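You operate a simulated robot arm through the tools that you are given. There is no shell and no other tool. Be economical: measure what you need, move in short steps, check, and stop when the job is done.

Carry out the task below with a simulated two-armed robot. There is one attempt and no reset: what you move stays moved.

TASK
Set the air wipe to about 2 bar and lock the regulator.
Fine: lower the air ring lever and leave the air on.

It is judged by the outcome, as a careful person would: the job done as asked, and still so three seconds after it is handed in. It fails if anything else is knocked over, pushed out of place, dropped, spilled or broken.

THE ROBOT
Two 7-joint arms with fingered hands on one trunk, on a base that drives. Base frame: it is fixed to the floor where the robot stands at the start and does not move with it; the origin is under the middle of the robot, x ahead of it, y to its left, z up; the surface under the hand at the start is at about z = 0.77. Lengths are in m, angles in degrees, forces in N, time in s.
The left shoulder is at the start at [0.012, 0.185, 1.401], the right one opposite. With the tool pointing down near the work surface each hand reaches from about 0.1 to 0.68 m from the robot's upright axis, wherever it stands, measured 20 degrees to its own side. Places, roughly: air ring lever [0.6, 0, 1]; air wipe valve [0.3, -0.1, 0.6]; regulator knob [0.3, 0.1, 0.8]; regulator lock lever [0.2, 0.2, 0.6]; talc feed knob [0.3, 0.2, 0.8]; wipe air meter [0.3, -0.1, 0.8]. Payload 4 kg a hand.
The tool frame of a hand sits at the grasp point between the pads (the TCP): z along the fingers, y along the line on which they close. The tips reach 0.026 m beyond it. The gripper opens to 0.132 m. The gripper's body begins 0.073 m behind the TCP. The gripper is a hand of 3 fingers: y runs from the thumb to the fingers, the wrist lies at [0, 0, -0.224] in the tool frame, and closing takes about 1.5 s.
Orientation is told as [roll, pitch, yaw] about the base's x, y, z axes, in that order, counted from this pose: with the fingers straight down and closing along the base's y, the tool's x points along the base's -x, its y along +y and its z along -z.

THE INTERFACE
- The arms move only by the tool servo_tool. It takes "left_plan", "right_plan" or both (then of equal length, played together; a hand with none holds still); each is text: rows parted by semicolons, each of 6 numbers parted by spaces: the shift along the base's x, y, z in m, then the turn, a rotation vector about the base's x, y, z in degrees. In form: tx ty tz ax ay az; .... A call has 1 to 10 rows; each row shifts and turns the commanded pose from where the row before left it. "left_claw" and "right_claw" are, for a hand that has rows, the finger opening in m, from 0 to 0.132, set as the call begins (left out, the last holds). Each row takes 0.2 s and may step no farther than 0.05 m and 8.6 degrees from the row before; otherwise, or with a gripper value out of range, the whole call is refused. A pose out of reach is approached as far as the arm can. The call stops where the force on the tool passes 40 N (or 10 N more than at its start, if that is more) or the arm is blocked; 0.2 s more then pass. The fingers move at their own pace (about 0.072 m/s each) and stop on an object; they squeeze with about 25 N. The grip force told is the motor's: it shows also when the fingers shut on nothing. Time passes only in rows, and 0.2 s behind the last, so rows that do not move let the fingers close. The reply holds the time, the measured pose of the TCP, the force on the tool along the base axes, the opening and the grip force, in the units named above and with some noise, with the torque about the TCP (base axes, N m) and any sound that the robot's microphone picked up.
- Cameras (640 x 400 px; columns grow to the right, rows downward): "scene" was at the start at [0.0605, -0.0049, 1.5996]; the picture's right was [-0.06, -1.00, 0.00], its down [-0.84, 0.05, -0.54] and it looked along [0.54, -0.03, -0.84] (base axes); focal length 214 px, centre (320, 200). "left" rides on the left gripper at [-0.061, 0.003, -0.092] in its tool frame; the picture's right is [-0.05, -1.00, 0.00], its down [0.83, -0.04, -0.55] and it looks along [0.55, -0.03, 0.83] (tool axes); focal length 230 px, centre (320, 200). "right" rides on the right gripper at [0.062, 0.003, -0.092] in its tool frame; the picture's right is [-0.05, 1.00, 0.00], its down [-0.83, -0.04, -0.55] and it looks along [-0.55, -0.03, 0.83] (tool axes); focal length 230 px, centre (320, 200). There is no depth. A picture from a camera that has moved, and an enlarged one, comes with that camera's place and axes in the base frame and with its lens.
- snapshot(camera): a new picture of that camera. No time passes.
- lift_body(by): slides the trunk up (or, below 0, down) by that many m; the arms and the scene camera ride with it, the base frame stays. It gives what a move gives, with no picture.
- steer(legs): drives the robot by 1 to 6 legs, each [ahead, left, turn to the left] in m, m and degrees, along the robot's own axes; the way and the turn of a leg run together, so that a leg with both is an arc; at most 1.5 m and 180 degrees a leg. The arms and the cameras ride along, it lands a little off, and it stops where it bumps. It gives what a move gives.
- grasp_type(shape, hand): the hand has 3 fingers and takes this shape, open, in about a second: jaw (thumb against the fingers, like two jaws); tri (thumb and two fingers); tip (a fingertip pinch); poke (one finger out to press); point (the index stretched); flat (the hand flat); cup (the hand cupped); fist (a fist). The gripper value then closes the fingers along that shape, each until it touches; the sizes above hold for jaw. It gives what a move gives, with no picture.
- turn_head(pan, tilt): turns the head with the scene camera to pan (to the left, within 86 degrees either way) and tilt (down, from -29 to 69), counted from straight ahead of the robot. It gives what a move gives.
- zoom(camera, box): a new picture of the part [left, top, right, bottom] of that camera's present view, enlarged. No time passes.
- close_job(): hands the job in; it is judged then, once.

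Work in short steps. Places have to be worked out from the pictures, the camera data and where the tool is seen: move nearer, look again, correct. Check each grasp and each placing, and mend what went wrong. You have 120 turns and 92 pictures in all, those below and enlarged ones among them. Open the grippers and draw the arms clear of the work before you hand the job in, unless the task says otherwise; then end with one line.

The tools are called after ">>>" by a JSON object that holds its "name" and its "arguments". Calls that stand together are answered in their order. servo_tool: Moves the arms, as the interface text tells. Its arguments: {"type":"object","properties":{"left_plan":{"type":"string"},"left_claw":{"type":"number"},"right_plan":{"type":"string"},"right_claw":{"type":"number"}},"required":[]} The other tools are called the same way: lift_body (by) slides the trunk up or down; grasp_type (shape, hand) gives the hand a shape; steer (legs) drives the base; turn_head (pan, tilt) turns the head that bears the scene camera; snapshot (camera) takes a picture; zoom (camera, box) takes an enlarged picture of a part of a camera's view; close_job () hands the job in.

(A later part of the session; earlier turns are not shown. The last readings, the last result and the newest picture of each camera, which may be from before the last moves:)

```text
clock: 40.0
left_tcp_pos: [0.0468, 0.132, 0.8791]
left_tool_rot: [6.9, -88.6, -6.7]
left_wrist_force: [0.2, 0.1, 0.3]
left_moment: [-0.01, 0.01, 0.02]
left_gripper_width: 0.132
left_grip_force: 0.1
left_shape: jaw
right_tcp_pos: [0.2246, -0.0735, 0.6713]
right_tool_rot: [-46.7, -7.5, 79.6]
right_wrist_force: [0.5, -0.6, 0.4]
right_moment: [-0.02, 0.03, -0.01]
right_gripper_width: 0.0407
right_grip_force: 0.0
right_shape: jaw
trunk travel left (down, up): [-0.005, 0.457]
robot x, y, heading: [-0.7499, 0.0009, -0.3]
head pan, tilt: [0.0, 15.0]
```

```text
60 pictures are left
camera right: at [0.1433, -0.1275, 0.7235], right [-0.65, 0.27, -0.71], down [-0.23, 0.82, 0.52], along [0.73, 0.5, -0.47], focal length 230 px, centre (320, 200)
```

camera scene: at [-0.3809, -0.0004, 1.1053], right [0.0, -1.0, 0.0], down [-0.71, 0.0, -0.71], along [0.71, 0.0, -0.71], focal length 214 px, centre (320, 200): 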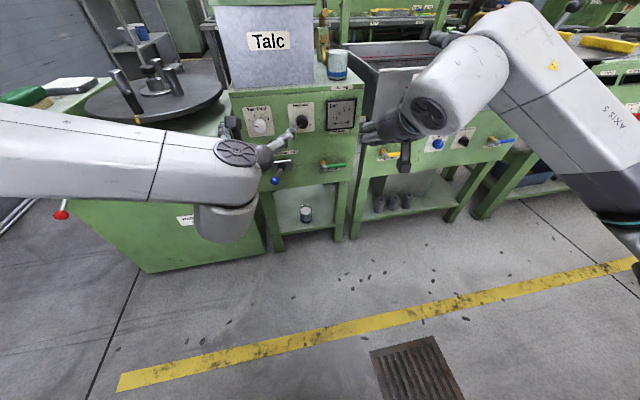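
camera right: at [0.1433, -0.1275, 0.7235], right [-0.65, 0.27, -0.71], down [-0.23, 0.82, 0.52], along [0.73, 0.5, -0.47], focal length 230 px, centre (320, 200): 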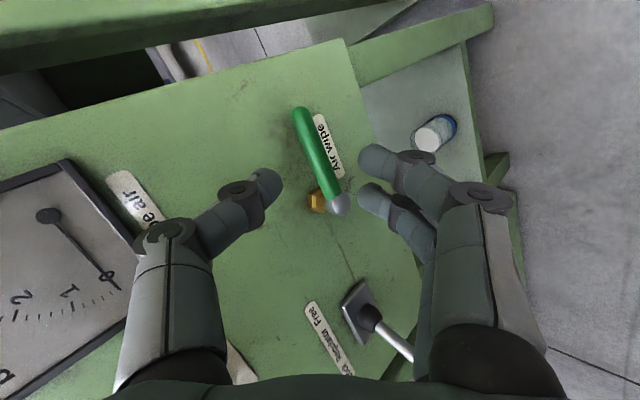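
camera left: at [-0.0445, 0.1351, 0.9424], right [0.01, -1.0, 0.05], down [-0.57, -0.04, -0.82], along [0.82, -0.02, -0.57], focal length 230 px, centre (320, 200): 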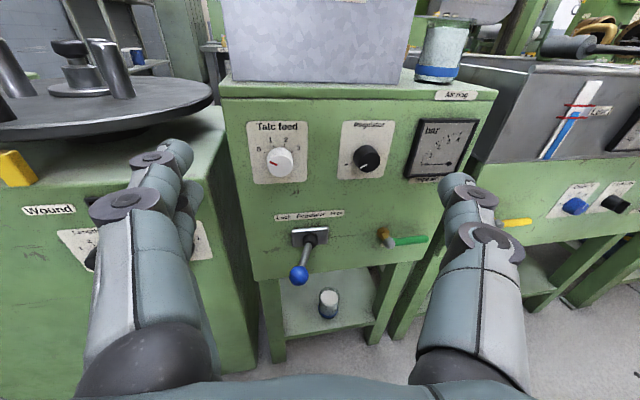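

The handle lies along the tool axis about 6–7 cm ahead, centred between thumb and fingers. I advance to it.

>>> {"name": "servo_tool", "arguments": {"right_plan": "0.013 0.001 -0.011 0 0 0;0.013 0.001 -0.011 0 0 0;0.012 0.001 -0.011 0 0 0;0.01 0 -0.009 0 0 0;0 0 0 0 0 0"}}

>>> {"name": "snapshot", "arguments": {"camera": "right"}}

```text
clock: 41.2
left_tcp_pos: [0.0473, 0.1319, 0.8779]
left_tool_rot: [6.0, -88.7, -5.7]
left_wrist_force: [-0.3, -0.7, -0.6]
left_moment: [0.0, 0.02, 0.0]
left_gripper_width: 0.1318
left_grip_force: 0.0
left_shape: jaw
right_tcp_pos: [0.2644, -0.0686, 0.6331]
right_tool_rot: [-46.6, -7.4, 79.7]
right_wrist_force: [1.1, -0.1, -0.3]
right_moment: [0.02, -0.02, 0.0]
right_gripper_width: 0.0404
right_grip_force: 0.0
right_shape: jaw
right hand out of reach, approached as far as the arm can: row 4
trunk travel left (down, up): [-0.005, 0.457]
robot x, y, heading: [-0.75, 0.0005, -0.4]
head pan, tilt: [0.0, 15.0]
```

```text
59 pictures are left
camera right: at [0.1842, -0.1234, 0.6857], right [-0.65, 0.27, -0.71], down [-0.23, 0.82, 0.52], along [0.73, 0.5, -0.47], focal length 230 px, centre (320, 200)
```

right: 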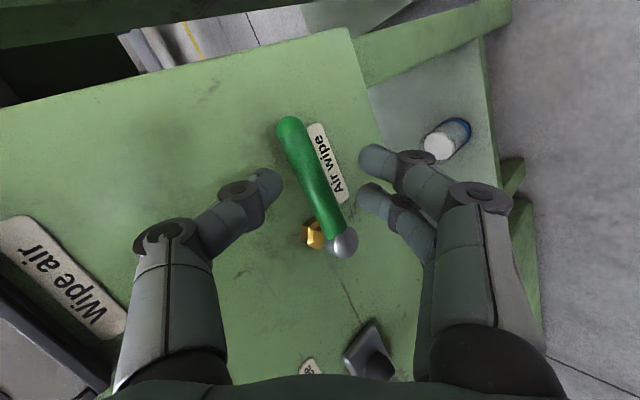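

Arm is at its reach limit; I pull the hand back, then drive 0.1 m nearer.

>>> {"name": "servo_tool", "arguments": {"right_plan": "-0.03 0 0.01 0 0 0;-0.03 0 0.01 0 0 0;-0.03 0 0.01 0 0 0;-0.02 0 0.01 0 0 0", "left_plan": "-0.03 0 0 0 0 0;-0.03 0 0 0 0 0;-0.03 0 0 0 0 0;-0.02 0 0 0 0 0"}}

>>> {"name": "steer", "arguments": {"legs": [[0.1, 0, 0]]}}

>>> {"name": "snapshot", "arguments": {"camera": "right"}}

```text
clock: 42.2
left_tcp_pos: [-0.0637, 0.1337, 0.8784]
left_tool_rot: [14.1, -89.6, -14.0]
left_wrist_force: [0.0, 0.2, -0.2]
left_moment: [0.01, 0.04, -0.05]
left_gripper_width: 0.1321
left_grip_force: 0.0
left_shape: jaw
right_tcp_pos: [0.2127, -0.0696, 0.6527]
right_tool_rot: [-46.4, -7.2, 79.4]
right_wrist_force: [0.8, -0.4, 0.3]
right_moment: [-0.01, 0.02, 0.01]
right_gripper_width: 0.0401
right_grip_force: 0.1
right_shape: jaw
right hand out of reach, approached as far as the arm can: row 1, 2, 3
trunk travel left (down, up): [-0.005, 0.457]
robot x, y, heading: [-0.7446, 0.0004, -0.1]
head pan, tilt: [0.0, 15.0]
```

```text
clock: 43.4
left_tcp_pos: [0.0184, 0.1297, 0.88]
left_tool_rot: [21.6, -89.7, -21.7]
left_wrist_force: [-0.2, 0.3, 0.2]
left_moment: [0.03, 0.05, 0.03]
left_gripper_width: 0.132
left_grip_force: 0.1
left_shape: jaw
right_tcp_pos: [0.2909, -0.0715, 0.6519]
right_tool_rot: [-46.0, -7.3, 79.2]
right_wrist_force: [-5.2, -1.2, -0.2]
right_moment: [-0.02, -0.05, -0.04]
right_gripper_width: 0.0383
right_grip_force: 0.0
right_shape: jaw
trunk travel left (down, up): [-0.005, 0.457]
robot x, y, heading: [-0.6697, 0.0032, -0.4]
head pan, tilt: [0.0, 15.0]
stopped in leg 1: the force on the tool passed its limit at 44 N (the readings are from after the stop); the commanded pose is now the measured one
```

```text
58 pictures are left
camera right: at [0.2121, -0.1256, 0.7049], right [-0.66, 0.27, -0.71], down [-0.22, 0.83, 0.52], along [0.72, 0.49, -0.48], focal length 230 px, centre (320, 200)
```

right: 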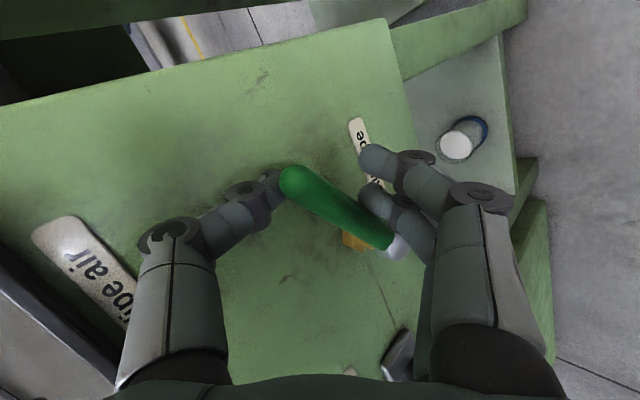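

The handle rotated up about 35° as the fingers bumped it, so it opens upward. I back off the panel slightly and sweep the hand up and left to continue.

>>> {"name": "servo_tool", "arguments": {"right_plan": "-0.008 0 0.004 0 0 0;0 0.005 0.01 0 0 0;0 0.008 0.01 0 0 0;0 0.01 0.008 0 0 0;0 0 0 0 0 0"}}

>>> {"name": "snapshot", "arguments": {"camera": "right"}}

```text
clock: 44.6
left_tcp_pos: [0.0179, 0.1299, 0.8789]
left_tool_rot: [22.2, -89.6, -22.2]
left_wrist_force: [-0.9, 1.1, 0.0]
left_moment: [-0.04, -0.01, 0.01]
left_gripper_width: 0.1315
left_grip_force: 0.0
left_shape: jaw
right_tcp_pos: [0.2845, -0.0481, 0.6825]
right_tool_rot: [-45.9, -7.3, 79.1]
right_wrist_force: [-3.1, -5.0, -1.4]
right_moment: [-0.16, 0.01, -0.02]
right_gripper_width: 0.0395
right_grip_force: 0.0
right_shape: jaw
trunk travel left (down, up): [-0.005, 0.457]
robot x, y, heading: [-0.6673, 0.0058, -0.4]
head pan, tilt: [0.0, 15.0]
```

```text
57 pictures are left
camera right: at [0.2047, -0.103, 0.7367], right [-0.66, 0.27, -0.71], down [-0.22, 0.83, 0.52], along [0.72, 0.49, -0.48], focal length 230 px, centre (320, 200)
```

right: 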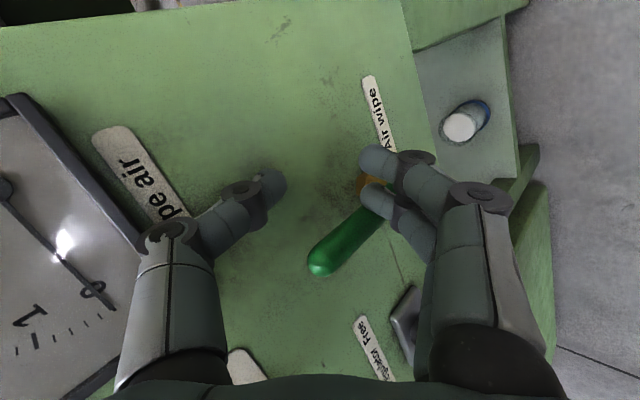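

The handle is now upright, i.e. open. I draw the right hand away and check the meter.

>>> {"name": "servo_tool", "arguments": {"right_plan": "-0.03 -0.01 0.0 0 0 0;-0.03 -0.01 0 0 0 0;-0.03 -0.01 0.01 0 0 0;-0.03 -0.01 0.01 0 0 0;-0.03 -0.02 0.01 0 0 0;-0.02 -0.04 0.02 0 0 0;-0.02 -0.04 0.02 0 0 0;0 0 0 0 0 0"}}

>>> {"name": "snapshot", "arguments": {"camera": "scene"}}

>>> {"name": "zoom", "arguments": {"camera": "scene", "box": [250, 70, 410, 200]}}

```text
clock: 46.4
left_tcp_pos: [0.0183, 0.1315, 0.8776]
left_tool_rot: [17.1, -89.7, -16.9]
left_wrist_force: [-0.1, -1.0, 0.8]
left_moment: [-0.01, 0.0, 0.01]
left_gripper_width: 0.1318
left_grip_force: 0.1
left_shape: jaw
right_tcp_pos: [0.0951, -0.1867, 0.7545]
right_tool_rot: [-45.9, -7.4, 79.3]
right_wrist_force: [0.3, 0.6, 0.0]
right_moment: [0.02, 0.0, 0.03]
right_gripper_width: 0.0403
right_grip_force: 0.0
right_shape: jaw
trunk travel left (down, up): [-0.005, 0.457]
robot x, y, heading: [-0.6647, 0.0001, -0.4]
head pan, tilt: [0.0, 15.0]
```

```text
56 pictures are left
camera scene: at [-0.2981, -0.0006, 1.1043], right [-0.01, -1.0, 0.0], down [-0.71, 0.0, -0.7], along [0.7, 0.0, -0.71], focal length 214 px, centre (320, 200)
```

scene: 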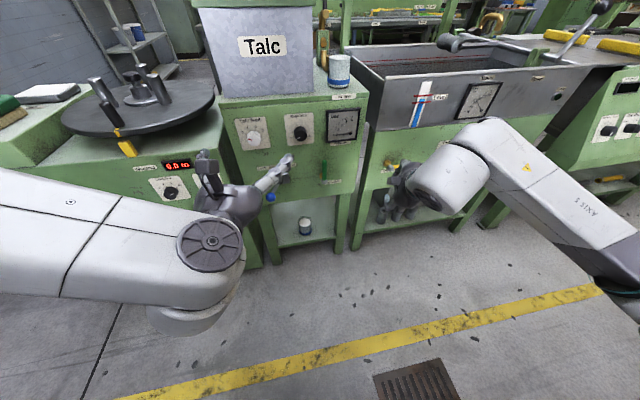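

```text
3.08 times, centred on (330, 135) of scene
camera zoom: at [-0.2981, -0.0006, 1.1043], right [-0.01, -1.0, 0.0], down [-0.71, 0.0, -0.7], along [0.7, 0.0, -0.71], focal length 660 px, centre (289, 400)
```

zoom: 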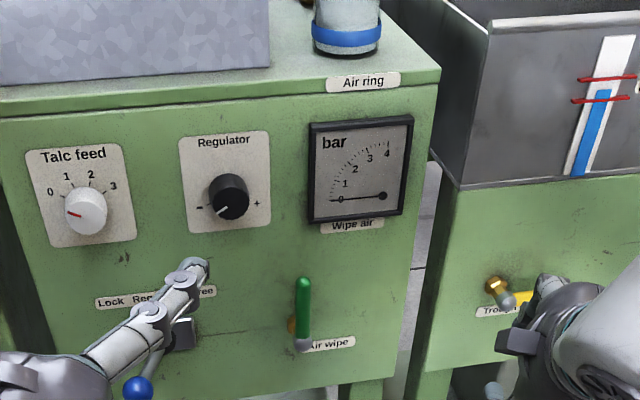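

The valve is open (handle up), meter still 0 as the regulator is at minimum. Now I bring the left hand (pointing forward) in front of the regulator knob at about (0.285, 0.056, 0.795).

>>> {"name": "servo_tool", "arguments": {"left_plan": "0.03 -0.01 -0.012 0 0 0;0.03 -0.01 -0.012 0 0 0;0.03 -0.01 -0.012 0 0 0;0.03 -0.01 -0.012 0 0 0;0.03 -0.01 -0.012 0 0 0;0.02 -0.01 -0.012 0 0 0;0 -0.01 -0.011 0 0 0;0 0 0 0 0 0", "left_claw": 0.09}}

>>> {"name": "snapshot", "arguments": {"camera": "left"}}

```text
clock: 48.2
left_tcp_pos: [0.1515, 0.1049, 0.8994]
left_tool_rot: [8.5, -89.0, -8.6]
left_wrist_force: [0.3, -0.4, 0.3]
left_moment: [-0.01, -0.01, 0.01]
left_gripper_width: 0.0907
left_grip_force: 0.0
left_shape: jaw
left hand out of reach, approached as far as the arm can: row 2, 3, 4, 5, 6, 7
right_tcp_pos: [0.0948, -0.1873, 0.7535]
right_tool_rot: [-46.0, -7.3, 79.3]
right_wrist_force: [-0.6, -0.7, 0.4]
right_moment: [-0.01, -0.01, 0.01]
right_gripper_width: 0.0399
right_grip_force: 0.1
right_shape: jaw
trunk travel left (down, up): [-0.005, 0.457]
robot x, y, heading: [-0.6657, 0.001, -0.4]
head pan, tilt: [0.0, 15.0]
```

```text
54 pictures are left
camera left: at [0.0595, 0.11, 0.9622], right [0.0, -1.0, 0.05], down [-0.57, -0.04, -0.82], along [0.82, -0.03, -0.57], focal length 230 px, centre (320, 200)
```

left: 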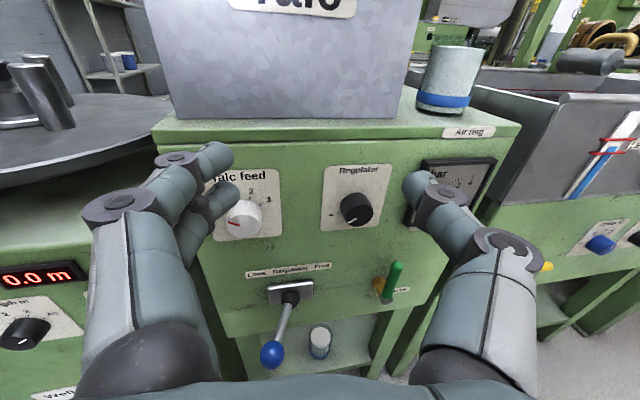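

The level hand can't go lower, so I tip it down 30° and go to the knob's height.

>>> {"name": "servo_tool", "arguments": {"left_plan": "0 -0.005 -0.012 0 6 0;0 -0.005 -0.015 0 6 0;0 -0.01 -0.015 0 6 0;0 -0.01 -0.015 0 6 0;0.02 -0.01 -0.015 0 6 0;0.02 -0.01 -0.015 0 0 0;0.02 0 -0.01 0 0 0;0 0 0 0 0 0"}}

>>> {"name": "snapshot", "arguments": {"camera": "left"}}

```text
clock: 50.0
left_tcp_pos: [0.1928, 0.096, 0.8208]
left_tool_rot: [0.2, -59.6, -0.3]
left_wrist_force: [0.9, -0.4, -0.2]
left_moment: [-0.03, 0.0, -0.03]
left_gripper_width: 0.09
left_grip_force: 0.0
left_shape: jaw
left hand out of reach, approached as far as the arm can: row 5, 6, 7
right_tcp_pos: [0.0938, -0.1877, 0.756]
right_tool_rot: [-45.9, -7.3, 79.3]
right_wrist_force: [-0.6, 0.0, 0.0]
right_moment: [-0.04, 0.01, -0.01]
right_gripper_width: 0.0399
right_grip_force: 0.0
right_shape: jaw
trunk travel left (down, up): [-0.005, 0.457]
robot x, y, heading: [-0.6649, -0.0005, -0.4]
head pan, tilt: [0.0, 15.0]
```

```text
53 pictures are left
camera left: at [0.1437, 0.0994, 0.9217], right [0.03, -1.0, 0.04], down [-0.9, -0.04, -0.44], along [0.44, -0.03, -0.9], focal length 230 px, centre (320, 200)
```

left: 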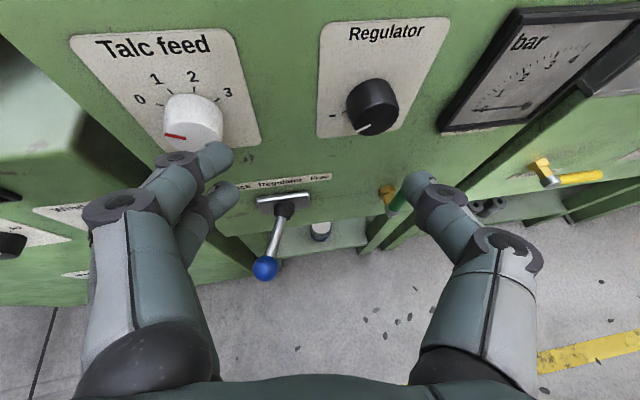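

Level reach low down is limited by the wrist. Swinging the left hand in from the left (rotated about the knob axis) should suit the arm and gives room for a clockwise turn; I test that rotation here.

>>> {"name": "servo_tool", "arguments": {"left_plan": "-0.01 0.005 0 -8.5 0 0;-0.01 0.005 0 -8.5 0 0;0 0.005 0 -8.5 0 0;0 0 0 -8.5 0 0;0 0 -0.005 -8.5 0 0;0 0 -0.005 -8.5 0 0;0 0 -0.005 -8.5 0 0;0 0 0 0 0 0"}}

>>> {"name": "snapshot", "arguments": {"camera": "left"}}

```text
clock: 51.8
left_tcp_pos: [0.1729, 0.1111, 0.8071]
left_tool_rot: [-73.4, -25.9, 55.8]
left_wrist_force: [0.1, 0.1, -1.3]
left_moment: [0.03, 0.0, 0.02]
left_gripper_width: 0.0903
left_grip_force: 0.0
left_shape: jaw
right_tcp_pos: [0.0951, -0.1872, 0.7549]
right_tool_rot: [-46.0, -7.2, 79.3]
right_wrist_force: [-0.9, -0.2, -0.4]
right_moment: [0.01, -0.01, -0.01]
right_gripper_width: 0.0399
right_grip_force: 0.0
right_shape: jaw
trunk travel left (down, up): [-0.005, 0.457]
robot x, y, heading: [-0.6604, 0.0018, -0.3]
head pan, tilt: [0.0, 15.0]
```

```text
52 pictures are left
camera left: at [0.1238, 0.199, 0.855], right [0.03, -0.47, 0.88], down [-0.9, -0.4, -0.18], along [0.44, -0.79, -0.43], focal length 230 px, centre (320, 200)
```

left: 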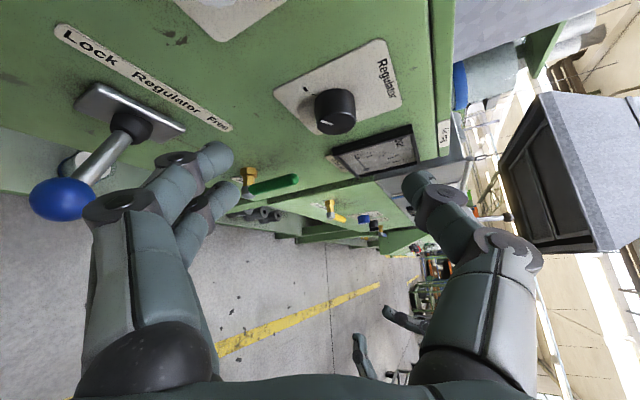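

Reachable this way. The knob front is at about (0.285, 0.061, 0.793); I approach along the tool axis.

>>> {"name": "servo_tool", "arguments": {"left_plan": "0.022 -0.009 0 0 0 0;0.022 -0.009 0 0 0 0;0.022 -0.0095 0 0 0 0;0 0 0 0 0 0", "left_claw": 0.08}}

>>> {"name": "snapshot", "arguments": {"camera": "left"}}

```text
clock: 52.8
left_tcp_pos: [0.2399, 0.0844, 0.8052]
left_tool_rot: [-73.3, -26.1, 55.8]
left_wrist_force: [-0.1, -0.3, 0.0]
left_moment: [-0.02, -0.01, 0.0]
left_gripper_width: 0.0807
left_grip_force: 0.1
left_shape: jaw
right_tcp_pos: [0.0945, -0.1859, 0.7551]
right_tool_rot: [-45.9, -7.2, 79.3]
right_wrist_force: [-0.4, -0.1, 1.2]
right_moment: [0.0, -0.03, 0.05]
right_gripper_width: 0.0402
right_grip_force: 0.2
right_shape: jaw
trunk travel left (down, up): [-0.005, 0.457]
robot x, y, heading: [-0.6663, 0.0029, -0.4]
head pan, tilt: [0.0, 15.0]
```

```text
51 pictures are left
camera left: at [0.1907, 0.1721, 0.8542], right [0.03, -0.47, 0.88], down [-0.9, -0.4, -0.19], along [0.44, -0.79, -0.43], focal length 230 px, centre (320, 200)
```

left: 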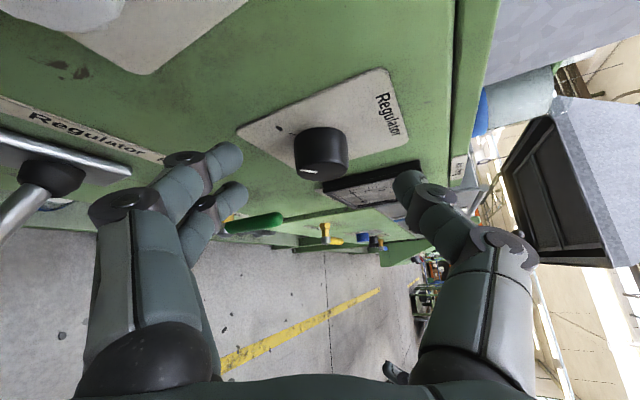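

Well aligned; I advance 5 cm along the tool axis and look before closing.

>>> {"name": "servo_tool", "arguments": {"left_plan": "0.011 -0.0055 -0.003 0 0 0;0.011 -0.0055 -0.003 0 0 0;0.011 -0.0055 -0.003 0 0 0;0.007 -0.004 -0.002 0 0 0;0 0 0 0 0 0"}}

>>> {"name": "snapshot", "arguments": {"camera": "left"}}

```text
clock: 53.8
left_tcp_pos: [0.2702, 0.0609, 0.794]
left_tool_rot: [-73.1, -25.6, 55.1]
left_wrist_force: [-23.6, 0.7, 1.3]
left_moment: [0.04, 0.93, 0.62]
left_gripper_width: 0.0783
left_grip_force: 0.0
left_shape: jaw
left hand out of reach, approached as far as the arm can: row 4
right_tcp_pos: [0.0931, -0.1864, 0.7551]
right_tool_rot: [-46.0, -7.2, 79.4]
right_wrist_force: [1.4, 0.3, 0.4]
right_moment: [0.01, 0.01, 0.02]
right_gripper_width: 0.0404
right_grip_force: 0.0
right_shape: jaw
trunk travel left (down, up): [-0.005, 0.457]
robot x, y, heading: [-0.6678, 0.0003, -0.4]
head pan, tilt: [0.0, 15.0]
stopped in row 4 (left hand): the force on the tool passed its limit at 44 N (the readings are from after the stop); the commanded pose is now the measured one
```

```text
50 pictures are left
camera left: at [0.2202, 0.1501, 0.8423], right [0.03, -0.46, 0.89], down [-0.9, -0.39, -0.18], along [0.43, -0.8, -0.43], focal length 230 px, centre (320, 200)
```

left: 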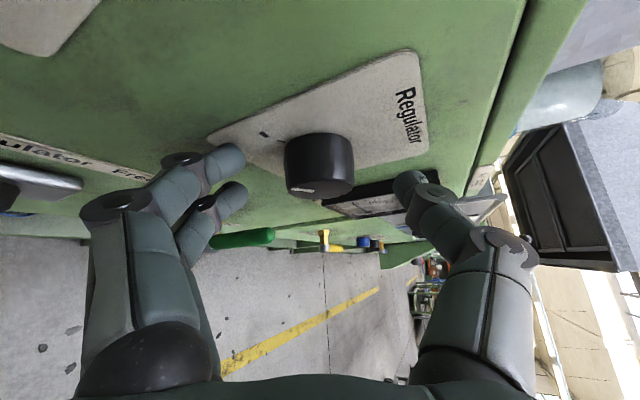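

One finger touched the panel before the knob was well inside. I back off and swing the hand ~16° more square to the panel.

>>> {"name": "servo_tool", "arguments": {"left_plan": "-0.015 0.004 0.002 0 0 0;0 0 0 0 -4 6.9;0 0 0 0 -4 6.9;0 0 0 0 0 0"}}

>>> {"name": "snapshot", "arguments": {"camera": "left"}}

```text
clock: 54.8
left_tcp_pos: [0.2602, 0.0688, 0.8038]
left_tool_rot: [-78.5, -28.3, 67.9]
left_wrist_force: [0.9, 0.2, -0.2]
left_moment: [-0.04, -0.01, 0.05]
left_gripper_width: 0.0799
left_grip_force: 0.0
left_shape: jaw
left hand out of reach, approached as far as the arm can: row 3
right_tcp_pos: [0.0946, -0.1871, 0.7536]
right_tool_rot: [-46.1, -7.2, 79.3]
right_wrist_force: [0.7, 0.3, 1.0]
right_moment: [-0.01, 0.04, 0.0]
right_gripper_width: 0.0398
right_grip_force: 0.0
right_shape: jaw
trunk travel left (down, up): [-0.005, 0.457]
robot x, y, heading: [-0.6656, -0.002, -0.1]
head pan, tilt: [0.0, 15.0]
```

```text
49 pictures are left
camera left: at [0.1928, 0.148, 0.8472], right [0.03, -0.46, 0.89], down [-0.8, -0.54, -0.26], along [0.6, -0.7, -0.39], focal length 230 px, centre (320, 200)
```

left: 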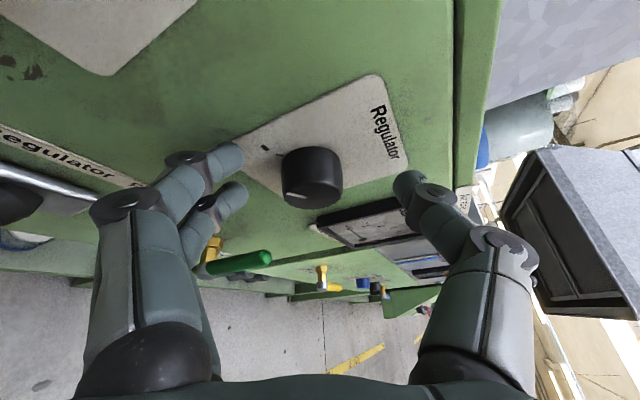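

Tilt is now ~20°. I advance ~26 mm and check contact.

>>> {"name": "servo_tool", "arguments": {"left_plan": "0.009 -0.002 -0.004 0 0 0;0.009 -0.002 -0.003 0 0 0;0.008 -0.002 -0.003 0 0 0;0 0 0 0 0 0"}}

>>> {"name": "snapshot", "arguments": {"camera": "left"}}

```text
clock: 55.8
left_tcp_pos: [0.2639, 0.0741, 0.8015]
left_tool_rot: [-78.3, -28.4, 67.7]
left_wrist_force: [-7.6, -4.5, -1.5]
left_moment: [-0.17, 0.32, 0.12]
left_gripper_width: 0.0793
left_grip_force: 0.1
left_shape: jaw
left hand out of reach, approached as far as the arm can: row 1, 2, 3
right_tcp_pos: [0.0938, -0.1863, 0.7541]
right_tool_rot: [-46.0, -7.2, 79.4]
right_wrist_force: [-1.0, 0.1, 0.1]
right_moment: [0.01, 0.0, 0.07]
right_gripper_width: 0.0401
right_grip_force: 0.0
right_shape: jaw
trunk travel left (down, up): [-0.005, 0.457]
robot x, y, heading: [-0.6683, -0.0049, -0.5]
head pan, tilt: [0.0, 15.0]
```

```text
48 pictures are left
camera left: at [0.1968, 0.1528, 0.8444], right [0.03, -0.46, 0.89], down [-0.8, -0.54, -0.26], along [0.6, -0.7, -0.39], focal length 230 px, centre (320, 200)
```

left: 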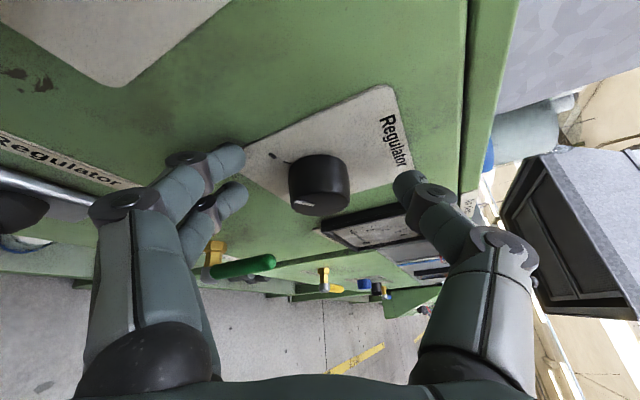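

The knob now sits between thumb and fingers; I close on it.

>>> {"name": "servo_tool", "arguments": {"left_plan": "0 0 0 0 0 0;0 0 0 0 0 0;0 0 0 0 0 0;0 0 0 0 0 0;0 0 0 0 0 0;0 0 0 0 0 0", "left_claw": 0.03}}

>>> {"name": "snapshot", "arguments": {"camera": "left"}}

```text
clock: 57.2
left_tcp_pos: [0.2652, 0.0751, 0.8017]
left_tool_rot: [-78.4, -28.4, 67.8]
left_wrist_force: [0.4, -0.2, 0.1]
left_moment: [-0.02, 0.03, 0.02]
left_gripper_width: 0.0304
left_grip_force: 0.1
left_shape: jaw
right_tcp_pos: [0.094, -0.187, 0.7547]
right_tool_rot: [-45.8, -7.2, 79.3]
right_wrist_force: [-0.1, 0.9, 0.1]
right_moment: [-0.01, 0.0, 0.03]
right_gripper_width: 0.0399
right_grip_force: 0.0
right_shape: jaw
trunk travel left (down, up): [-0.005, 0.457]
robot x, y, heading: [-0.6668, -0.0019, -0.3]
head pan, tilt: [0.0, 15.0]
```

```text
47 pictures are left
camera left: at [0.1977, 0.154, 0.8444], right [0.03, -0.46, 0.89], down [-0.8, -0.54, -0.26], along [0.6, -0.7, -0.39], focal length 230 px, centre (320, 200)
```

left: 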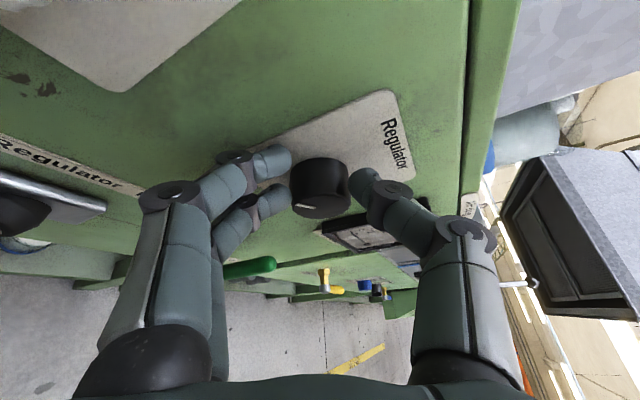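

Fingers reached 0.03 without force; I close fully to clamp the knob.

>>> {"name": "servo_tool", "arguments": {"left_plan": "0 0 0 0 0 0;0 0 0 0 0 0;0 0 0 0 0 0;0 0 0 0 0 0", "left_claw": 0.0}}

>>> {"name": "snapshot", "arguments": {"camera": "left"}}

```text
clock: 58.2
left_tcp_pos: [0.2639, 0.0757, 0.8021]
left_tool_rot: [-78.6, -28.4, 67.9]
left_wrist_force: [0.8, 1.5, 3.9]
left_moment: [-0.02, -0.1, 0.02]
left_gripper_width: 0.0084
left_grip_force: 24.6
left_shape: jaw
right_tcp_pos: [0.0934, -0.1851, 0.7547]
right_tool_rot: [-46.0, -7.3, 79.3]
right_wrist_force: [0.0, 0.8, 0.2]
right_moment: [0.02, -0.02, 0.01]
right_gripper_width: 0.0401
right_grip_force: 0.0
right_shape: jaw
trunk travel left (down, up): [-0.005, 0.457]
robot x, y, heading: [-0.6651, 0.0027, -0.4]
head pan, tilt: [0.0, 15.0]
```

```text
46 pictures are left
camera left: at [0.1974, 0.1545, 0.8455], right [0.03, -0.46, 0.89], down [-0.8, -0.54, -0.26], along [0.6, -0.7, -0.38], focal length 230 px, centre (320, 200)
```

left: 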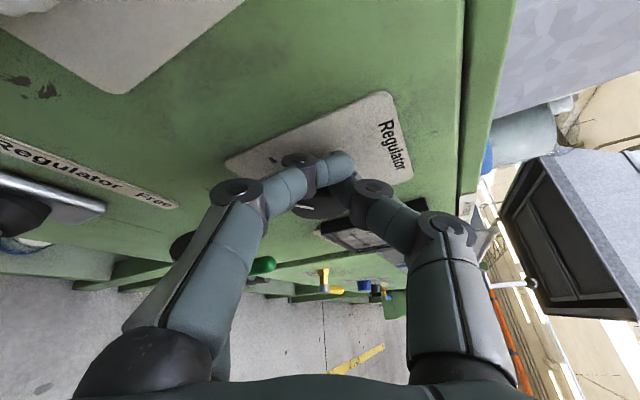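

The fingers closed just off the knob (TCP 17 mm too far left) because the wrist is at its limit. I open, retreat, and drive 0.12 m to the right so the forearm comes in straighter.

>>> {"name": "servo_tool", "arguments": {"left_plan": "0 0 0 0 0 0;0 0 0 0 0 0;-0.02 0.008 0.004 0 0 0;-0.03 0.01 0.004 0 0 0;-0.03 0.01 0.004 0 0 0;-0.03 0.01 0.004 0 0 0;0 0 0 0 0 0", "left_claw": 0.07}}

```text
clock: 59.8
left_tcp_pos: [0.1541, 0.1126, 0.8176]
left_tool_rot: [-78.2, -28.4, 67.6]
left_wrist_force: [0.4, 0.9, 0.1]
left_moment: [0.0, 0.0, 0.01]
left_gripper_width: 0.0692
left_grip_force: 0.1
left_shape: jaw
right_tcp_pos: [0.0935, -0.1868, 0.7526]
right_tool_rot: [-45.9, -7.1, 79.3]
right_wrist_force: [-1.1, 0.1, 0.3]
right_moment: [0.01, 0.01, -0.02]
right_gripper_width: 0.0401
right_grip_force: 0.0
right_shape: jaw
trunk travel left (down, up): [-0.005, 0.457]
robot x, y, heading: [-0.6679, 0.0008, -0.3]
head pan, tilt: [0.0, 15.0]
```

>>> {"name": "steer", "arguments": {"legs": [[0, -0.12, 0]]}}

>>> {"name": "servo_tool", "arguments": {"left_plan": "0.02 -0.01 -0.01 0 0 0;0.02 -0.01 -0.005 0 0 0;0.02 -0.005 -0.005 0 0 0;0.02 0 -0.003 0 0 0;0 0 0 0 0 0"}}

>>> {"name": "snapshot", "arguments": {"camera": "left"}}

```text
clock: 61.0
left_tcp_pos: [0.1544, -0.01, 0.8164]
left_tool_rot: [-78.2, -28.4, 67.6]
left_wrist_force: [-0.4, -0.5, -0.6]
left_moment: [0.02, 0.01, 0.01]
left_gripper_width: 0.0692
left_grip_force: 0.0
left_shape: jaw
right_tcp_pos: [0.0937, -0.3087, 0.7536]
right_tool_rot: [-46.1, -7.3, 79.3]
right_wrist_force: [-0.7, -0.8, 0.8]
right_moment: [0.04, -0.01, 0.02]
right_gripper_width: 0.0402
right_grip_force: 0.0
right_shape: jaw
trunk travel left (down, up): [-0.005, 0.457]
robot x, y, heading: [-0.6669, -0.1166, -0.6]
head pan, tilt: [0.0, 15.0]
```

```text
clock: 62.2
left_tcp_pos: [0.2351, -0.0327, 0.7981]
left_tool_rot: [-77.8, -28.3, 67.2]
left_wrist_force: [-0.7, 0.1, -0.6]
left_moment: [-0.01, -0.01, 0.01]
left_gripper_width: 0.0696
left_grip_force: 0.1
left_shape: jaw
left hand out of reach, approached as far as the arm can: row 2
right_tcp_pos: [0.0945, -0.3082, 0.7535]
right_tool_rot: [-46.0, -7.2, 79.2]
right_wrist_force: [-1.1, 0.5, 0.2]
right_moment: [0.0, 0.0, -0.03]
right_gripper_width: 0.0403
right_grip_force: 0.0
right_shape: jaw
trunk travel left (down, up): [-0.005, 0.457]
robot x, y, heading: [-0.668, -0.1188, -0.5]
head pan, tilt: [0.0, 15.0]
```

```text
45 pictures are left
camera left: at [0.1685, 0.0469, 0.8417], right [0.03, -0.47, 0.88], down [-0.8, -0.54, -0.25], along [0.59, -0.7, -0.39], focal length 230 px, centre (320, 200)
```

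left: 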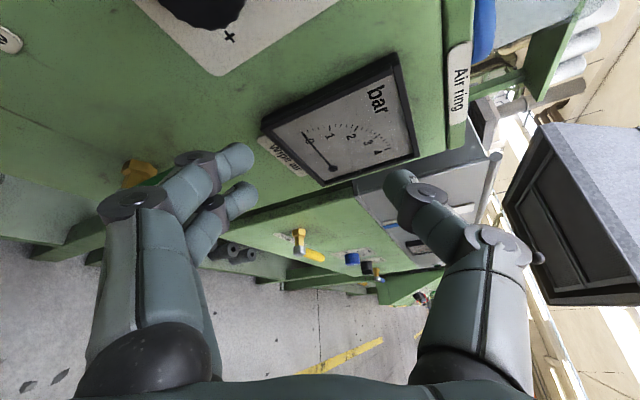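

The hand rode along with the base; I pull it back and shift it left 0.105 m to the pre-grasp.

>>> {"name": "servo_tool", "arguments": {"left_plan": "-0.04 0 0.005 0 0 0;0 0.03 0 0 0 0;0 0.03 0 0 0 0;0 0.03 0 0 0 0;0.02 0.013 0 0 0 0;0.02 0 0 0 0 0;0 0 0 0 0 0"}}

>>> {"name": "snapshot", "arguments": {"camera": "left"}}

```text
clock: 63.8
left_tcp_pos: [0.2358, 0.0721, 0.8072]
left_tool_rot: [-78.2, -28.3, 67.7]
left_wrist_force: [0.2, 0.5, -0.5]
left_moment: [0.02, 0.0, -0.02]
left_gripper_width: 0.0694
left_grip_force: 0.1
left_shape: jaw
left hand out of reach, approached as far as the arm can: row 1
right_tcp_pos: [0.094, -0.3072, 0.7547]
right_tool_rot: [-46.0, -7.2, 79.3]
right_wrist_force: [0.6, -0.4, 0.1]
right_moment: [0.0, 0.02, 0.0]
right_gripper_width: 0.0399
right_grip_force: 0.1
right_shape: jaw
trunk travel left (down, up): [-0.005, 0.457]
robot x, y, heading: [-0.6666, -0.1164, -0.4]
head pan, tilt: [0.0, 15.0]
```

```text
44 pictures are left
camera left: at [0.1692, 0.1509, 0.8506], right [0.03, -0.46, 0.89], down [-0.8, -0.54, -0.26], along [0.6, -0.7, -0.39], focal length 230 px, centre (320, 200)
```

left: 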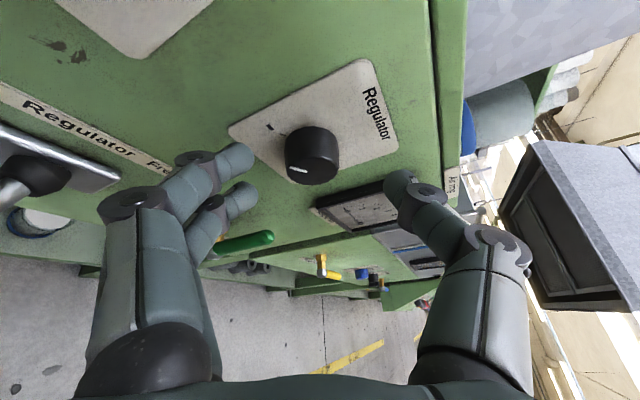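

Better. Knob centre is at about (0.30, 0.053, 0.789); I advance to it.

>>> {"name": "servo_tool", "arguments": {"left_plan": "0.0 -0.005 -0.007 0 0 0;0.01 -0.003 -0.003 0 0 0;0.01 -0.003 -0.003 0 0 0;0.01 -0.002 -0.002 0 0 0;0.006 0 0 0 0 0;0 0 0 0 0 0"}}

>>> {"name": "snapshot", "arguments": {"camera": "left"}}

```text
clock: 65.2
left_tcp_pos: [0.2699, 0.0575, 0.7926]
left_tool_rot: [-78.1, -28.3, 67.5]
left_wrist_force: [-25.3, -4.0, -1.1]
left_moment: [-0.17, 0.97, 0.65]
left_gripper_width: 0.0694
left_grip_force: 0.1
left_shape: jaw
right_tcp_pos: [0.0921, -0.3066, 0.7544]
right_tool_rot: [-46.0, -7.2, 79.3]
right_wrist_force: [0.5, -0.2, -0.4]
right_moment: [-0.01, 0.03, -0.01]
right_gripper_width: 0.0401
right_grip_force: 0.2
right_shape: jaw
trunk travel left (down, up): [-0.005, 0.457]
robot x, y, heading: [-0.6713, -0.1219, -0.5]
head pan, tilt: [0.0, 15.0]
```

```text
43 pictures are left
camera left: at [0.2026, 0.1365, 0.8359], right [0.03, -0.46, 0.89], down [-0.8, -0.54, -0.26], along [0.59, -0.7, -0.39], focal length 230 px, centre (320, 200)
```

left: 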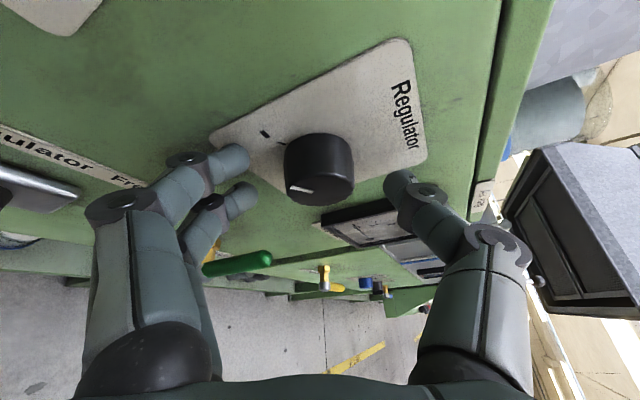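

Reached depth with a finger on the panel; I back off 3 mm and close on the knob.

>>> {"name": "servo_tool", "arguments": {"left_plan": "-0.004 0 0 0 0 0;0 0 0 0 0 0;0 0 0 0 0 0;0 0 0 0 0 0;0 0 0 0 0 0;0 0 0 0 0 0", "left_claw": 0.0}}

>>> {"name": "snapshot", "arguments": {"camera": "left"}}

```text
clock: 66.6
left_tcp_pos: [0.2673, 0.0583, 0.7935]
left_tool_rot: [-78.4, -28.4, 67.5]
left_wrist_force: [-1.1, -9.4, 3.5]
left_moment: [-0.06, -0.03, -0.17]
left_gripper_width: 0.026
left_grip_force: 24.8
left_shape: jaw
right_tcp_pos: [0.0921, -0.3096, 0.7536]
right_tool_rot: [-46.1, -7.3, 79.2]
right_wrist_force: [0.1, -0.7, -0.5]
right_moment: [0.0, -0.04, 0.01]
right_gripper_width: 0.0401
right_grip_force: 0.1
right_shape: jaw
trunk travel left (down, up): [-0.005, 0.457]
robot x, y, heading: [-0.664, -0.1202, -0.4]
head pan, tilt: [0.0, 15.0]
```

```text
42 pictures are left
camera left: at [0.2008, 0.1364, 0.8376], right [0.03, -0.47, 0.88], down [-0.8, -0.54, -0.26], along [0.6, -0.7, -0.39], focal length 230 px, centre (320, 200)
```

left: 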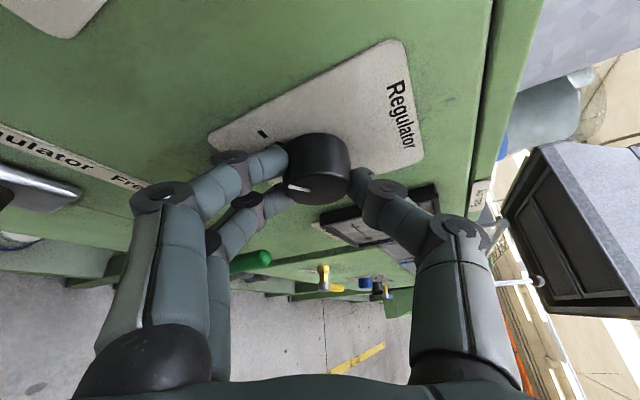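

The knob is gripped (0.026 m, 25 N). I turn clockwise by about 25° and look.

>>> {"name": "servo_tool", "arguments": {"left_plan": "0 0 0 6 0 0;0 0 0 6 0 0;0 0 0 6 0 0;0 0 0 6 0 0;0 0 0 0 0 0"}}

>>> {"name": "snapshot", "arguments": {"camera": "left"}}

>>> {"name": "zoom", "arguments": {"camera": "scene", "box": [200, 60, 360, 190]}}

```text
clock: 67.8
left_tcp_pos: [0.2669, 0.0575, 0.7933]
left_tool_rot: [-64.3, -50.1, 58.6]
left_wrist_force: [-1.1, -11.5, 8.2]
left_moment: [-0.16, -0.02, -0.09]
left_gripper_width: 0.0244
left_grip_force: 24.5
left_shape: jaw
right_tcp_pos: [0.0939, -0.3073, 0.7555]
right_tool_rot: [-46.0, -7.2, 79.3]
right_wrist_force: [1.1, -0.8, -0.4]
right_moment: [0.01, 0.0, 0.01]
right_gripper_width: 0.0402
right_grip_force: 0.0
right_shape: jaw
trunk travel left (down, up): [-0.005, 0.457]
robot x, y, heading: [-0.6688, -0.1154, -0.3]
head pan, tilt: [0.0, 15.0]
```

```text
41 pictures are left
camera left: at [0.2002, 0.1119, 0.8656], right [0.03, -0.79, 0.62], down [-0.8, -0.39, -0.46], along [0.6, -0.48, -0.64], focal length 230 px, centre (320, 200)
```

left: 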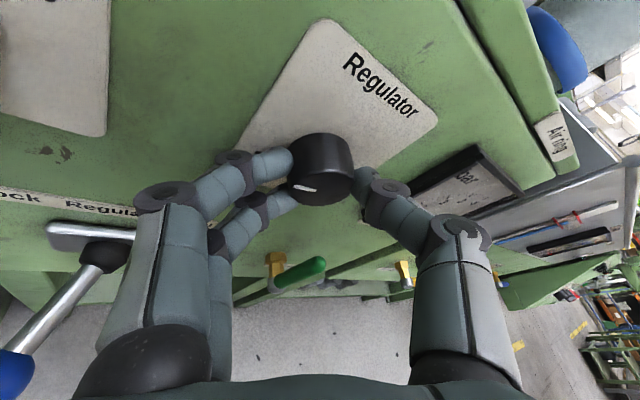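

```text
3.08 times, centred on (280, 125) of scene
camera zoom: at [-0.3012, -0.1229, 1.1052], right [-0.01, -1.0, 0.0], down [-0.71, 0.0, -0.71], along [0.71, 0.0, -0.71], focal length 660 px, centre (443, 431)
```

zoom: 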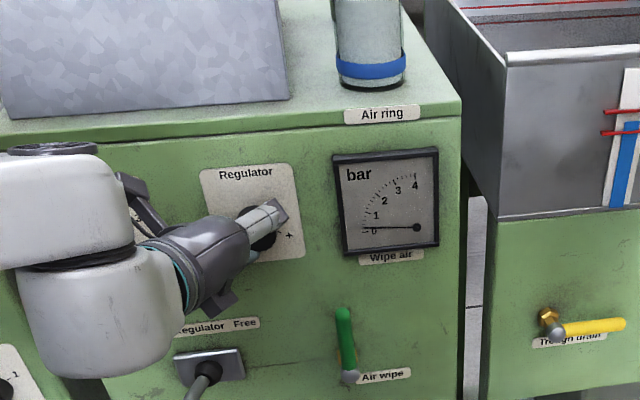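

>>> {"name": "zoom", "arguments": {"camera": "left", "box": [240, 110, 400, 230]}}

```text
3.33 times, centred on (320, 170) of left
camera zoom: at [0.2002, 0.1119, 0.8656], right [0.03, -0.79, 0.62], down [-0.8, -0.39, -0.46], along [0.6, -0.48, -0.64], focal length 767 px, centre (320, 300)
```

zoom: 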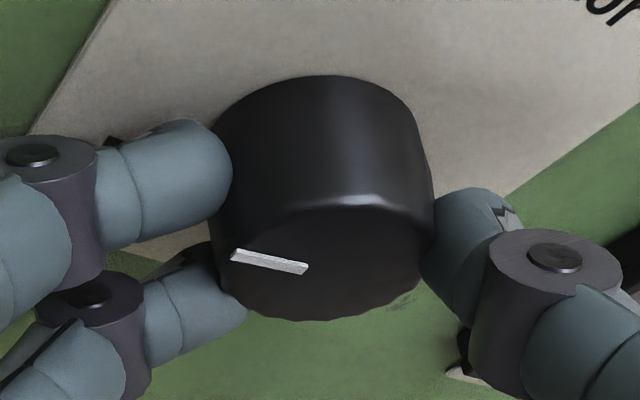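

The pointer moved clockwise with the hand (from ~41° to ~20° below left), so the regulator is free. I turn further.

>>> {"name": "servo_tool", "arguments": {"left_plan": "0 0 0 6 0 0;0 0 0 6 0 0;0 0 0 6 0 0;0 0 0 6 0 0;0 0 0 0 0 0"}}

>>> {"name": "zoom", "arguments": {"camera": "left", "box": [240, 110, 400, 230]}}

>>> {"name": "zoom", "arguments": {"camera": "scene", "box": [250, 70, 330, 140]}}

```text
clock: 69.0
left_tcp_pos: [0.2673, 0.0567, 0.7937]
left_tool_rot: [-30.8, -67.4, 29.3]
left_wrist_force: [-1.5, -13.9, 8.6]
left_moment: [-0.17, 0.01, -0.1]
left_gripper_width: 0.0249
left_grip_force: 24.7
left_shape: jaw
right_tcp_pos: [0.0929, -0.3087, 0.7543]
right_tool_rot: [-46.0, -7.3, 79.2]
right_wrist_force: [-0.2, -0.4, -0.1]
right_moment: [-0.02, -0.03, -0.03]
right_gripper_width: 0.0404
right_grip_force: 0.0
right_shape: jaw
trunk travel left (down, up): [-0.005, 0.457]
robot x, y, heading: [-0.6668, -0.1179, -0.2]
head pan, tilt: [0.0, 15.0]
```

```text
3.33 times, centred on (320, 170) of left
camera zoom: at [0.2002, 0.0773, 0.881], right [0.03, -0.97, 0.24], down [-0.8, -0.17, -0.58], along [0.6, -0.18, -0.78], focal length 767 px, centre (320, 300)
```

zoom: 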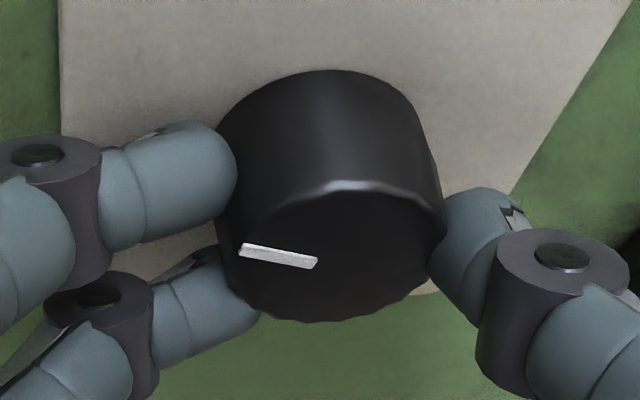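

```text
5.71 times, centred on (290, 105) of scene
camera zoom: at [-0.3012, -0.1234, 1.1051], right [-0.01, -1.0, 0.0], down [-0.71, 0.01, -0.71], along [0.71, 0.0, -0.71], focal length 1226 px, centre (491, 743)
```

zoom: 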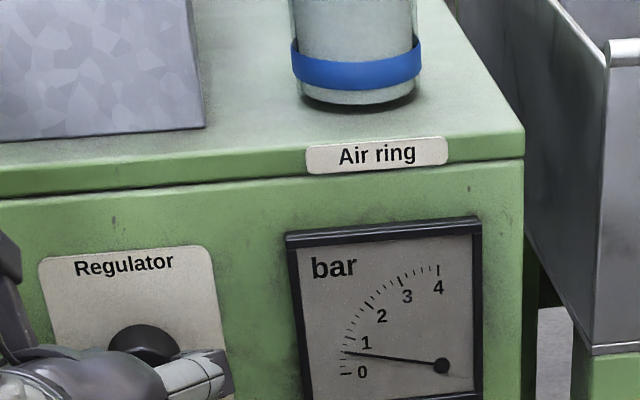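

The meter is rising (≈0.6 bar). I continue clockwise 24°.

>>> {"name": "servo_tool", "arguments": {"left_plan": "0 0 0 6 0 0;0 0 0 6 0 0;0 0 0 6 0 0;0 0 0 6 0 0;0 0 0 0 0 0"}}

>>> {"name": "zoom", "arguments": {"camera": "scene", "box": [280, 85, 320, 125]}}

```text
clock: 70.2
left_tcp_pos: [0.2681, 0.0553, 0.7917]
left_tool_rot: [34.1, -66.9, -31.5]
left_wrist_force: [-3.1, -18.6, 4.2]
left_moment: [-0.13, 0.0, -0.28]
left_gripper_width: 0.0248
left_grip_force: 25.4
left_shape: jaw
right_tcp_pos: [0.0929, -0.3093, 0.7544]
right_tool_rot: [-45.9, -7.3, 79.1]
right_wrist_force: [0.2, -0.8, 0.6]
right_moment: [-0.02, -0.02, 0.01]
right_gripper_width: 0.0401
right_grip_force: 0.1
right_shape: jaw
trunk travel left (down, up): [-0.005, 0.457]
robot x, y, heading: [-0.6692, -0.116, -0.1]
head pan, tilt: [0.0, 15.0]
```

```text
10.00 times, centred on (300, 105) of scene
camera zoom: at [-0.301, -0.1237, 1.105], right [-0.01, -1.0, 0.0], down [-0.71, 0.01, -0.71], along [0.71, 0.0, -0.71], focal length 2145 px, centre (520, 1150)
```

zoom: 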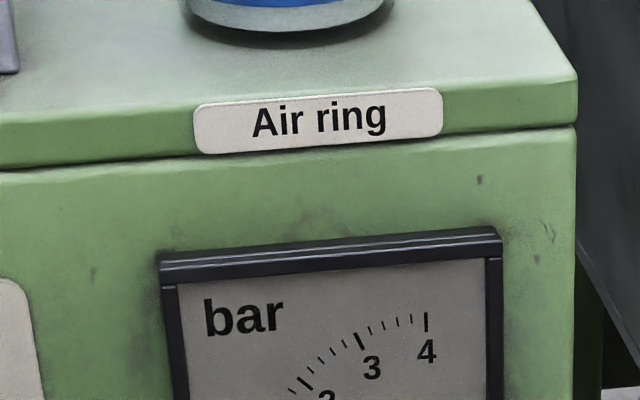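

>>> {"name": "zoom", "arguments": {"camera": "scene", "box": [250, 95, 330, 145]}}

```text
8.00 times, centred on (290, 120) of scene
camera zoom: at [-0.301, -0.1237, 1.105], right [-0.01, -1.0, 0.0], down [-0.71, 0.01, -0.71], along [0.71, 0.0, -0.71], focal length 1716 px, centre (560, 840)
```

zoom: 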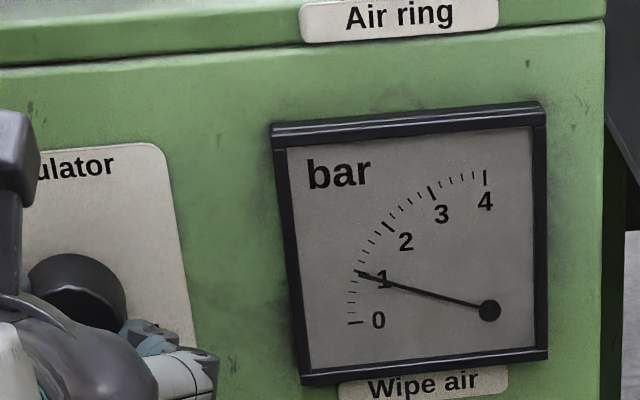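

Now 1.0 bar, about 0.45 bar per 24°. I turn 30° more.

>>> {"name": "servo_tool", "arguments": {"left_plan": "0 0 0 6 0 0;0 0 0 6 0 0;0 0 0 6 0 0;0 0 0 6 0 0;0 0 0 6 0 0;0 0 0 0 0 0"}}

>>> {"name": "zoom", "arguments": {"camera": "scene", "box": [250, 95, 330, 145]}}

```text
clock: 71.6
left_tcp_pos: [0.2617, 0.0734, 0.7975]
left_tool_rot: [70.7, -44.3, -62.0]
left_wrist_force: [-3.6, 5.2, 3.4]
left_moment: [0.02, -0.09, 0.08]
left_gripper_width: 0.0137
left_grip_force: 24.6
left_shape: jaw
left hand out of reach, approached as far as the arm can: row 4, 5
right_tcp_pos: [0.0928, -0.3073, 0.7531]
right_tool_rot: [-46.1, -7.2, 79.3]
right_wrist_force: [0.1, -0.3, -0.1]
right_moment: [0.01, -0.05, -0.02]
right_gripper_width: 0.04
right_grip_force: 0.1
right_shape: jaw
trunk travel left (down, up): [-0.005, 0.457]
robot x, y, heading: [-0.6671, -0.1173, -0.3]
head pan, tilt: [0.0, 15.0]
```

```text
8.00 times, centred on (290, 120) of scene
camera zoom: at [-0.3005, -0.1207, 1.1051], right [0.0, -1.0, 0.0], down [-0.71, 0.0, -0.7], along [0.7, 0.0, -0.71], focal length 1716 px, centre (560, 840)
```

zoom: 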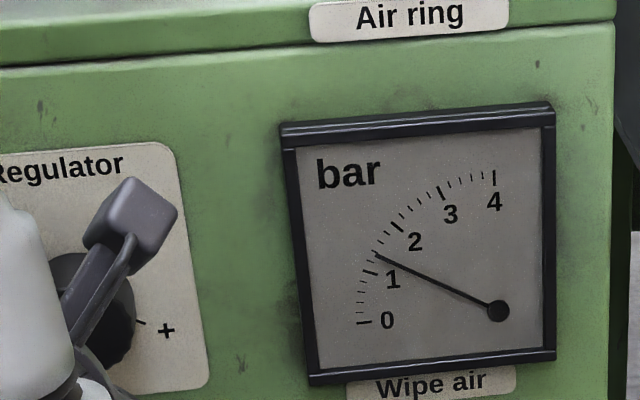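

At ~1.4 bar the arm hit its limit and slipped off. I open, back away, rotate back 57° and prepare a re-grip.

>>> {"name": "servo_tool", "arguments": {"left_plan": "0 0 0 0 0 0;0 0 0 0 0 0;0 0 0 0 0 0;-0.02 0 0.003 0 0 0;-0.025 0 0.003 0 0 0;0 0 0 -8 0 0;0 0 0 -8 0 0;0 0 0 -8 0 0;0 0 0 -8 0 0;0 0 0 -8 0 0", "left_claw": 0.07}}

>>> {"name": "servo_tool", "arguments": {"left_plan": "0 0 0 -8 0 0;0 0 0 -8 0 0;0 0 0 0 0 0"}}

>>> {"name": "snapshot", "arguments": {"camera": "left"}}

```text
clock: 73.8
left_tcp_pos: [0.217, 0.0673, 0.801]
left_tool_rot: [7.0, -70.2, -5.9]
left_wrist_force: [0.0, -0.2, 0.9]
left_moment: [0.0, 0.02, -0.03]
left_gripper_width: 0.0694
left_grip_force: 0.1
left_shape: jaw
right_tcp_pos: [0.0948, -0.3077, 0.7546]
right_tool_rot: [-46.0, -7.2, 79.3]
right_wrist_force: [-0.1, 0.4, -0.8]
right_moment: [-0.03, 0.01, 0.02]
right_gripper_width: 0.0401
right_grip_force: 0.1
right_shape: jaw
trunk travel left (down, up): [-0.005, 0.457]
robot x, y, heading: [-0.6662, -0.1236, -0.2]
head pan, tilt: [0.0, 15.0]
```

```text
clock: 74.6
left_tcp_pos: [0.2157, 0.0656, 0.8013]
left_tool_rot: [-35.4, -66.3, 33.8]
left_wrist_force: [-0.2, 0.6, 1.2]
left_moment: [0.03, 0.01, -0.03]
left_gripper_width: 0.0693
left_grip_force: 0.0
left_shape: jaw
right_tcp_pos: [0.0942, -0.3085, 0.7538]
right_tool_rot: [-45.9, -7.2, 79.4]
right_wrist_force: [0.6, -0.7, 0.5]
right_moment: [-0.01, -0.02, -0.03]
right_gripper_width: 0.04
right_grip_force: 0.0
right_shape: jaw
trunk travel left (down, up): [-0.005, 0.457]
robot x, y, heading: [-0.6699, -0.1151, -0.5]
head pan, tilt: [0.0, 15.0]
```

```text
33 pictures are left
camera left: at [0.1488, 0.0917, 0.8875], right [0.03, -0.96, 0.28], down [-0.8, -0.19, -0.57], along [0.6, -0.21, -0.77], focal length 230 px, centre (320, 200)
```

left: 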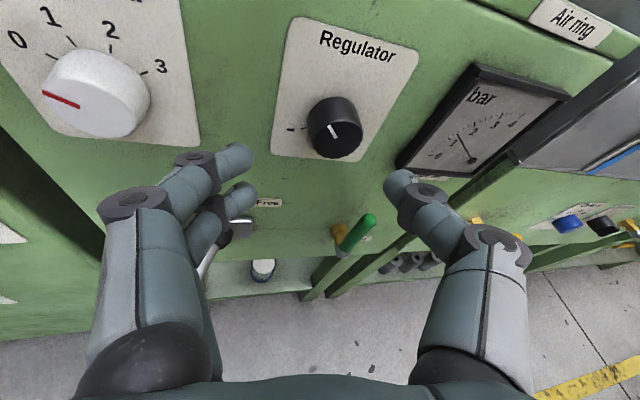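

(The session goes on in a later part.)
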